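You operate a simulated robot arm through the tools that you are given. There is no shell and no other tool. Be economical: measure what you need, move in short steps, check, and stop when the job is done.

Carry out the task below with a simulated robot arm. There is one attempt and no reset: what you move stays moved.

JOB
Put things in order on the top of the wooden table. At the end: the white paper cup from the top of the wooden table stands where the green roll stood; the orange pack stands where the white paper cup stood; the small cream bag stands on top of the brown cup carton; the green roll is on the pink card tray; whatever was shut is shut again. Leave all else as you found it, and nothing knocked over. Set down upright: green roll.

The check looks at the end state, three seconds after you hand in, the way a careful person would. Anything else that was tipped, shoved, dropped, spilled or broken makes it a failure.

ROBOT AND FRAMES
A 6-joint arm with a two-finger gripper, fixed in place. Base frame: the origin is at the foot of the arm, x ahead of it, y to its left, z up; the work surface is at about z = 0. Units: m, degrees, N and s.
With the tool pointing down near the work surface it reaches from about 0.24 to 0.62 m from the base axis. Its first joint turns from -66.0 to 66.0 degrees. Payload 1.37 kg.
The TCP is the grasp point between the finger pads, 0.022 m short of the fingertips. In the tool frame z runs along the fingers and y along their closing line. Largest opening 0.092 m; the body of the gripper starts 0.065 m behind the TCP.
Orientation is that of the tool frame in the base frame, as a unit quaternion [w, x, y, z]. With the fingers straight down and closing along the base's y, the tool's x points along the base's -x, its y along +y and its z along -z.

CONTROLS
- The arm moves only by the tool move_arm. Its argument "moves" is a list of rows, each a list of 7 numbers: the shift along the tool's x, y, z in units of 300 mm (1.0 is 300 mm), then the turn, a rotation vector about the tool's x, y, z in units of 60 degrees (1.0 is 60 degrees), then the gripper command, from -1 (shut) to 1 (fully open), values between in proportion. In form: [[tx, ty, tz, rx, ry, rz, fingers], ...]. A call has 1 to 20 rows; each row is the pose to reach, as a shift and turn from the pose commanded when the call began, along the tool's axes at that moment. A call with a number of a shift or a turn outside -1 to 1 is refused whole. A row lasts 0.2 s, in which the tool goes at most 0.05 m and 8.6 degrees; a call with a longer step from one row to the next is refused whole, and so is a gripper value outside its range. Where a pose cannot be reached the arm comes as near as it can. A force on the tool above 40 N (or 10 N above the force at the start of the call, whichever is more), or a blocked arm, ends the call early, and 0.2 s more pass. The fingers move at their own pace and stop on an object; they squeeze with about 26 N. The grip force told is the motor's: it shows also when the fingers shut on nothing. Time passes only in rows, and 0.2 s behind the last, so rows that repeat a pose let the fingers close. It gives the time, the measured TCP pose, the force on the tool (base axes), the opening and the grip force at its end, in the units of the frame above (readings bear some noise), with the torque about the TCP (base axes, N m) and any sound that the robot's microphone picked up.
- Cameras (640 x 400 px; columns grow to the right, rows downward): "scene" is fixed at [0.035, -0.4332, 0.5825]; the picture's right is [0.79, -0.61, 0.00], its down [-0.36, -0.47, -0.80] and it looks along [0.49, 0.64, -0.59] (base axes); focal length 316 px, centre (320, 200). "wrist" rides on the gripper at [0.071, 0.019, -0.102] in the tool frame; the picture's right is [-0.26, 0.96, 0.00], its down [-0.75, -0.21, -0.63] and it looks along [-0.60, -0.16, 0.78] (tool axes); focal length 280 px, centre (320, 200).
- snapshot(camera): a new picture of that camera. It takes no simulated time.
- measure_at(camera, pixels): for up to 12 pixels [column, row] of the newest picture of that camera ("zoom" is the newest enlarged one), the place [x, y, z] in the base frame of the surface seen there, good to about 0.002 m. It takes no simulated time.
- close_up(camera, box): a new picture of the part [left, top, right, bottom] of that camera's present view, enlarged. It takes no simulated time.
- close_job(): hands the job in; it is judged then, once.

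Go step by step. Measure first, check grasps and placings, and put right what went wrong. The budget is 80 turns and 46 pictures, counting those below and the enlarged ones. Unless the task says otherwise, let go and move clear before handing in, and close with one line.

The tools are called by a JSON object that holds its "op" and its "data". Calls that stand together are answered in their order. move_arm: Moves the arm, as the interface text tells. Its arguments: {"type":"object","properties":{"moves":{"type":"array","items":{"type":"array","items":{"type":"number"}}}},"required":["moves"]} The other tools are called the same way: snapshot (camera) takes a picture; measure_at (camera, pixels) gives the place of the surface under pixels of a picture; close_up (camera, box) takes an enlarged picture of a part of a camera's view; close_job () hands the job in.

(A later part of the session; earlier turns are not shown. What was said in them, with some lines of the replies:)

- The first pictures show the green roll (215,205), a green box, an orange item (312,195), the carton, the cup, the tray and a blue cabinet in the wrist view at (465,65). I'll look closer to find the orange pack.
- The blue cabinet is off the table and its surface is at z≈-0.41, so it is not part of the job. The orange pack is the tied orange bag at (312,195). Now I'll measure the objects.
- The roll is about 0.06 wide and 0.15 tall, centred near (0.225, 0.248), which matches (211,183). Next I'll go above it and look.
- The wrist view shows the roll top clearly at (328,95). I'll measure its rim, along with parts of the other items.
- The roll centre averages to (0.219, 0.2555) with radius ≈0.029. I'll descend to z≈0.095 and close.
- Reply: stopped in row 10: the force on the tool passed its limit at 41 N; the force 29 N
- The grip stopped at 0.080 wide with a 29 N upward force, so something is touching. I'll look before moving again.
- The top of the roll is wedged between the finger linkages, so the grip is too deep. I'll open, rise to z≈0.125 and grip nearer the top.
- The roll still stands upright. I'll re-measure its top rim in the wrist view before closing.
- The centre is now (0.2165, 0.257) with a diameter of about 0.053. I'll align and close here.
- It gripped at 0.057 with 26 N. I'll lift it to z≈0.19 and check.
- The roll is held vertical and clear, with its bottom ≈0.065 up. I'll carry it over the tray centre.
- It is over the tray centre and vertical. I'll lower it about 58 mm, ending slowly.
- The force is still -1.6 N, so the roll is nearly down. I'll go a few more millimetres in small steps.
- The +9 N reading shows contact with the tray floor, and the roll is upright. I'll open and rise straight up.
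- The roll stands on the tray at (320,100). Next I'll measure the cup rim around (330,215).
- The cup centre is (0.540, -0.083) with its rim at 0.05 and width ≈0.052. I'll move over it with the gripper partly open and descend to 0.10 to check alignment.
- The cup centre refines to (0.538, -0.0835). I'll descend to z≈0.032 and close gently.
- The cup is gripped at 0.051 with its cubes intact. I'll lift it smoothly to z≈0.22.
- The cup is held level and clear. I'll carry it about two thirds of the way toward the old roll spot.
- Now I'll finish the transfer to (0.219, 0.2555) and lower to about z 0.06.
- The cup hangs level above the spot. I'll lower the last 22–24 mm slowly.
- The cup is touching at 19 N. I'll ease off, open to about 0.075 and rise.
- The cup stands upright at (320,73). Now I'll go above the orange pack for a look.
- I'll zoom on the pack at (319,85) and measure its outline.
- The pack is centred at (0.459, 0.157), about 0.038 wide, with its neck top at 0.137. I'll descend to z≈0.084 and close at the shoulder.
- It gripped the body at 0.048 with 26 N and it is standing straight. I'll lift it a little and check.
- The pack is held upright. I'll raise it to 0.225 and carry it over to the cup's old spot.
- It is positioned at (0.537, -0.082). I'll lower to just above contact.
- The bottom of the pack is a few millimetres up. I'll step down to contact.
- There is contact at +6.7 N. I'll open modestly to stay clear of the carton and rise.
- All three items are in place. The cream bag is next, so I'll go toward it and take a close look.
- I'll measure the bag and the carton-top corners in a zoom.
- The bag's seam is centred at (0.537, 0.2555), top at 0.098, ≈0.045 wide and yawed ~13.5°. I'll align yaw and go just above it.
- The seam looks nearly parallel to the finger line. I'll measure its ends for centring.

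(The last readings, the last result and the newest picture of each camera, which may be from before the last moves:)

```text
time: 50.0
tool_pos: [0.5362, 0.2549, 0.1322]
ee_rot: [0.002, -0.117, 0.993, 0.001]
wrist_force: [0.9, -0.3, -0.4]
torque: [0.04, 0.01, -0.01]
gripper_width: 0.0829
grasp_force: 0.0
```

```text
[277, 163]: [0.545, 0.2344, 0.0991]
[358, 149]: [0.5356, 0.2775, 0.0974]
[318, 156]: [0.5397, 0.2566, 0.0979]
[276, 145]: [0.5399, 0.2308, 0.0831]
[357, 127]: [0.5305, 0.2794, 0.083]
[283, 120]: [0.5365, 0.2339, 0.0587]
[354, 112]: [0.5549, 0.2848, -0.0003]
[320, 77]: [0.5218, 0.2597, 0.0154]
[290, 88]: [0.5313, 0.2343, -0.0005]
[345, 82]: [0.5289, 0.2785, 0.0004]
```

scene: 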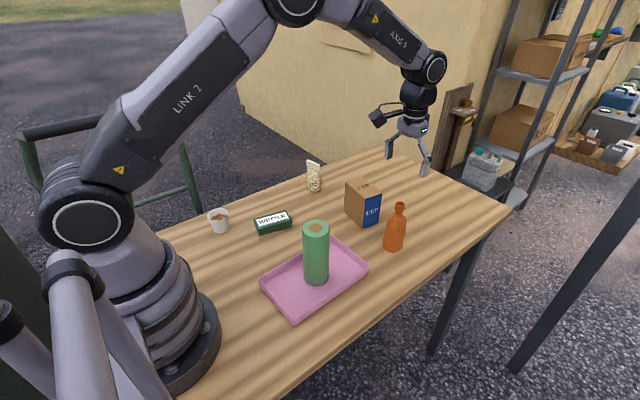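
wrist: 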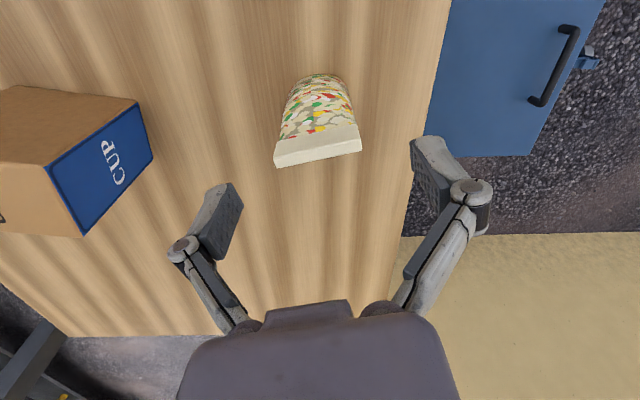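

The bag centre is (0.538, 0.2555), so alignment is within ~2 mm. I'll descend to z≈0.072 and close.

{"op": "move_arm", "data": {"moves": [[-0.006, 0.001, 0.05, 0, 0, 0, 0.8], [-0.006, 0.001, 0.12, 0, 0, 0, 0.8], [-0.006, 0.001, 0.17, 0, 0, 0, 0.8], [-0.006, 0.001, 0.2, 0, 0, 0, 0.8], [-0.006, 0.001, 0.2, 0, 0, 0, 0.5], [-0.006, 0.001, 0.2, 0, 0, 0, 0.2], [-0.006, 0.001, 0.2, 0, 0, 0, 0], [-0.006, 0.001, 0.2, 0, 0, 0, -0.2], [-0.006, 0.001, 0.2, 0, 0, 0, -0.4], [-0.006, 0.001, 0.2, 0, 0, 0, -0.4]]}}

{"op": "snapshot", "data": {"camera": "wrist"}}

```text
time: 52.2
tool_pos: [0.5372, 0.2576, 0.0741]
ee_rot: [0.002, -0.118, 0.993, 0.001]
wrist_force: [0.4, -0.9, 0.1]
torque: [0.0, 0.0, 0.02]
gripper_width: 0.0489
grasp_force: 26.1
```

```text
16 pictures are left
```

wrist: 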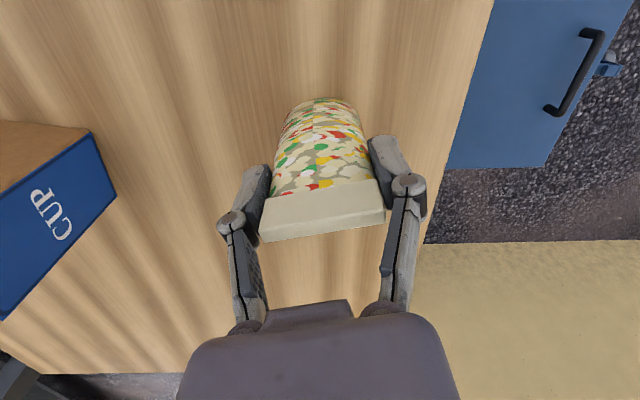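

The bag is gripped cleanly at 0.049. I'll lift it to z≈0.23.

{"op": "move_arm", "data": {"moves": [[0, 0, -0.02, 0, 0, 0, -0.4], [0, 0, -0.07, 0, 0, 0, -0.4], [0, 0, -0.16, 0, 0, 0, -0.4], [0, 0, -0.26, 0, 0, 0, -0.4], [0, 0, -0.36, 0, 0, 0, -0.4], [0, 0, -0.45, 0, 0, 0, -0.4], [0, 0, -0.51, 0, 0, 0, -0.4], [0, 0, -0.533, 0, 0, 0, -0.4], [0, 0, -0.533, 0, 0, 0, -0.4]]}}

{"op": "close_up", "data": {"camera": "scene", "box": [240, 80, 440, 240]}}

```text
time: 54.2
tool_pos: [0.5376, 0.2561, 0.2339]
ee_rot: [0.002, -0.118, 0.993, 0.002]
wrist_force: [0.1, 0.1, -0.8]
torque: [0.01, 0.03, -0.02]
gripper_width: 0.0489
grasp_force: 25.9
```

```text
2.50 times, centred on (340, 160) of scene
```

zoom: 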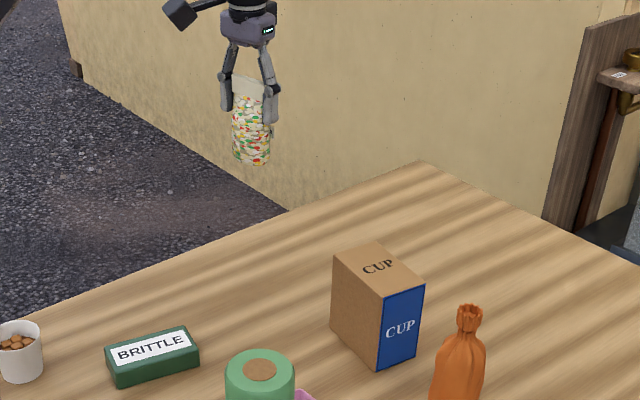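

The bag is upright and the carton is undisturbed. I'll carry the bag over the carton centre (0.5575, 0.0565), turning it ~22° to line up.

{"op": "move_arm", "data": {"moves": [[0.005, -0.04, 0, 0, 0, 0.02, -0.4], [0.017, -0.12, 0, 0, 0, 0.07, -0.4], [0.03, -0.22, 0, 0, 0, 0.12, -0.4], [0.044, -0.32, 0, 0, 0, 0.18, -0.4], [0.057, -0.42, 0, 0, 0, 0.24, -0.4], [0.071, -0.52, 0, 0, 0, 0.3, -0.4], [0.083, -0.61, 0, 0, 0, 0.345, -0.4], [0.09, -0.662, 0, 0, 0, 0.368, -0.4], [0.09, -0.662, 0, 0, 0, 0.368, -0.4]]}}

{"op": "snapshot", "data": {"camera": "wrist"}}

{"op": "close_up", "data": {"camera": "scene", "box": [280, 80, 480, 240]}}

```text
time: 56.2
tool_pos: [0.5567, 0.057, 0.2334]
ee_rot: [0.002, 0.076, 0.997, 0.001]
wrist_force: [-0.1, 0.1, -0.8]
torque: [0.0, 0.03, -0.01]
gripper_width: 0.0486
grasp_force: 25.9
```

```text
14 pictures are left
```

wrist: 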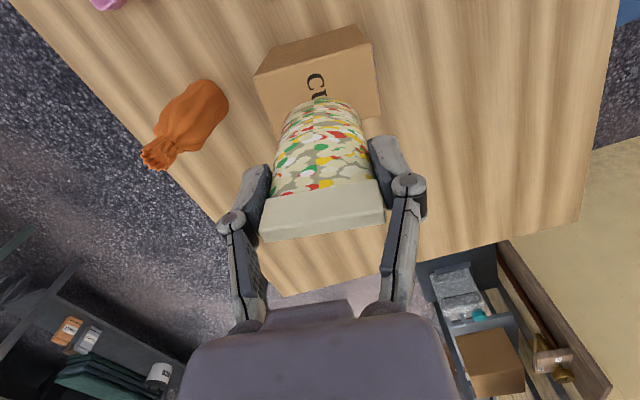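

```text
2.50 times, centred on (380, 160) of scene
```

zoom: 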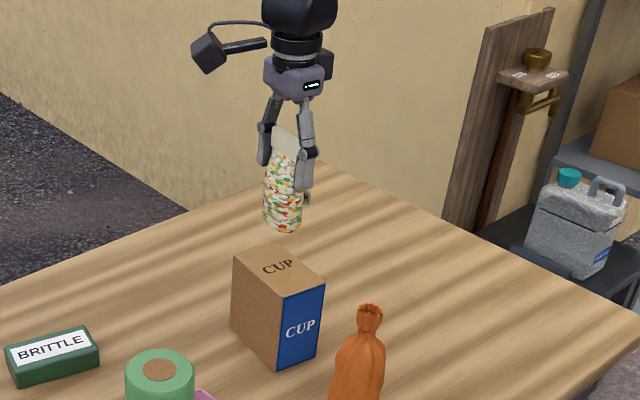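

The bag looks parallel to the carton top. I'll recheck the carton corners and the bag's lower front in this view.

{"op": "measure_at", "data": {"camera": "wrist", "pixels": [[258, 80], [368, 45], [378, 106], [272, 125], [282, 120], [320, 102], [355, 110], [290, 112], [345, 90], [266, 200], [380, 188]]}}

```text
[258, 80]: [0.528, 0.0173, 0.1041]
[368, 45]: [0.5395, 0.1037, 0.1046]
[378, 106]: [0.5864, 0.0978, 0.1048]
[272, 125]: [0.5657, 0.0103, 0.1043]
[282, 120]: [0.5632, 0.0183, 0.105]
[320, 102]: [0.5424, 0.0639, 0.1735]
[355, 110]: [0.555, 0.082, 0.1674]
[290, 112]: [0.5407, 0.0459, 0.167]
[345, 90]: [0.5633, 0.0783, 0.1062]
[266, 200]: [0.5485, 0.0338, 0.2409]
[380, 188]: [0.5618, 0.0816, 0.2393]
```

The carton centre is (0.5575, 0.057) and the bag is centred over it. I'll lower to just above contact.

{"op": "move_arm", "data": {"moves": [[0, 0, 0.04, 0, 0, 0, -0.4], [0, 0, 0.09, 0, 0, 0, -0.4], [0, 0, 0.13, 0, 0, 0, -0.4], [0, 0, 0.155, 0, 0, 0, -0.4], [0, 0, 0.17, 0, 0, 0, -0.4], [0, 0, 0.17, 0, 0, 0, -0.4]]}}

```text
time: 57.6
tool_pos: [0.5576, 0.0578, 0.1811]
ee_rot: [0.001, 0.075, 0.997, 0.002]
wrist_force: [-0.1, 0.1, -0.6]
torque: [0.01, -0.03, -0.04]
gripper_width: 0.0489
grasp_force: 26.5
```

{"op": "move_arm", "data": {"moves": [[0, 0, 0.004, 0, 0, 0, -0.4], [0, 0, 0.008, 0, 0, 0, -0.4], [0, 0, 0.008, 0, 0, 0, -0.4]]}}

```text
time: 58.4
tool_pos: [0.5569, 0.0569, 0.1786]
ee_rot: [0.001, 0.075, 0.997, 0.002]
wrist_force: [0.2, -0.3, 1.4]
torque: [-0.01, 0.0, 0.02]
gripper_width: 0.0487
grasp_force: 25.9
```

The force is rising slightly (1.4 N), so contact is very near. One more small step.

{"op": "move_arm", "data": {"moves": [[0, 0, 0.003, 0, 0, 0, -0.4], [0, 0, 0.004, 0, 0, 0, -0.4], [0, 0, 0.004, 0, 0, 0, -0.4]]}}

{"op": "close_up", "data": {"camera": "scene", "box": [300, 110, 440, 240]}}

```text
time: 59.2
tool_pos: [0.5577, 0.0582, 0.1785]
ee_rot: [0.001, 0.075, 0.997, 0.002]
wrist_force: [-1.7, 1.0, 6.2]
torque: [-0.03, 0.14, 0.0]
gripper_width: 0.0489
grasp_force: 25.8
```

```text
3.08 times, centred on (370, 175) of scene
```

zoom: 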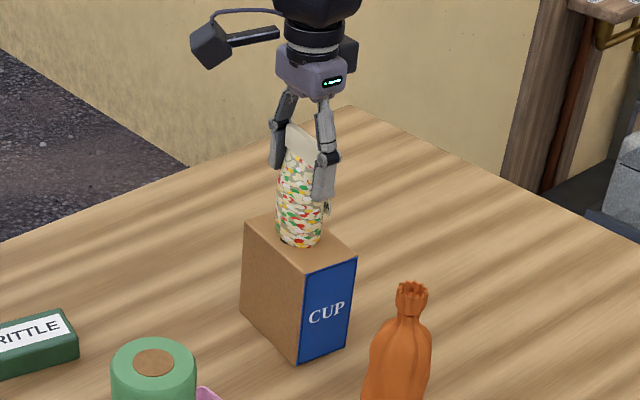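

The bag rests on the carton at 6 N, centred and upright. I'll open slowly and rise straight up.

{"op": "move_arm", "data": {"moves": [[0, 0, -0.002, 0, 0, 0, 0.1], [0, 0, -0.002, 0, 0, 0, 0.25], [0, 0, -0.002, 0, 0, 0, 0.5], [0, 0, -0.002, 0, 0, 0, 0.7], [0, 0, -0.002, 0, 0, 0, 0.7], [0, 0, -0.04, 0, 0, 0, 0.7], [0, 0, -0.1, 0, 0, 0, 0.7], [0, 0, -0.2, 0, 0, 0, 0.7], [0, 0, -0.32, 0, 0, 0, 0.7], [0, 0, -0.4, 0, 0, 0, 0.7], [0, 0, -0.4, 0, 0, 0, 0.7]]}}

{"op": "snapshot", "data": {"camera": "scene"}}

{"op": "snapshot", "data": {"camera": "wrist"}}

```text
time: 61.6
tool_pos: [0.5555, 0.0596, 0.2971]
ee_rot: [0.002, 0.075, 0.997, 0.002]
wrist_force: [0.3, -0.5, 0.5]
torque: [-0.01, -0.01, 0.01]
gripper_width: 0.0783
grasp_force: 0.0
```

```text
11 pictures are left
```

scene: 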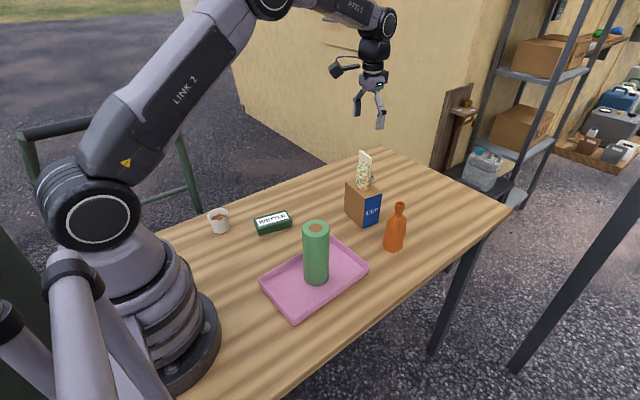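

```text
10 pictures are left
```

wrist: 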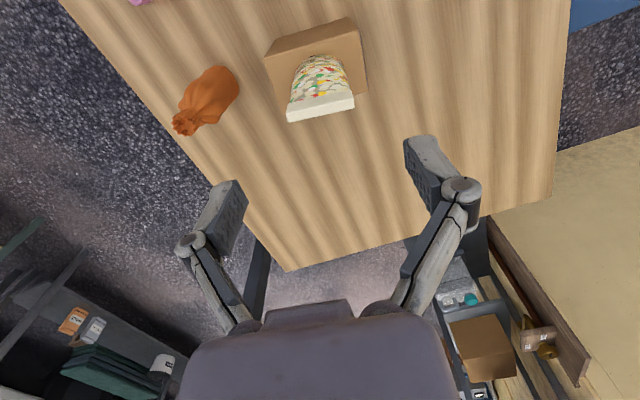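

All four items stand in their places at (218,220), (394,228), (364,170) and (316,250). The tray, carton and green box have not moved, nothing was opened, and the gripper is clear, so I'm handing in.

{"op": "close_job", "data": {}}

```text
The job is handed in.
```

The job is handed in: the white cup stands where the green roll was, the orange pack stands where the cup was, the cream bag is on the carton and the roll stands upright on the pink tray; nothing had to be opened or shut.
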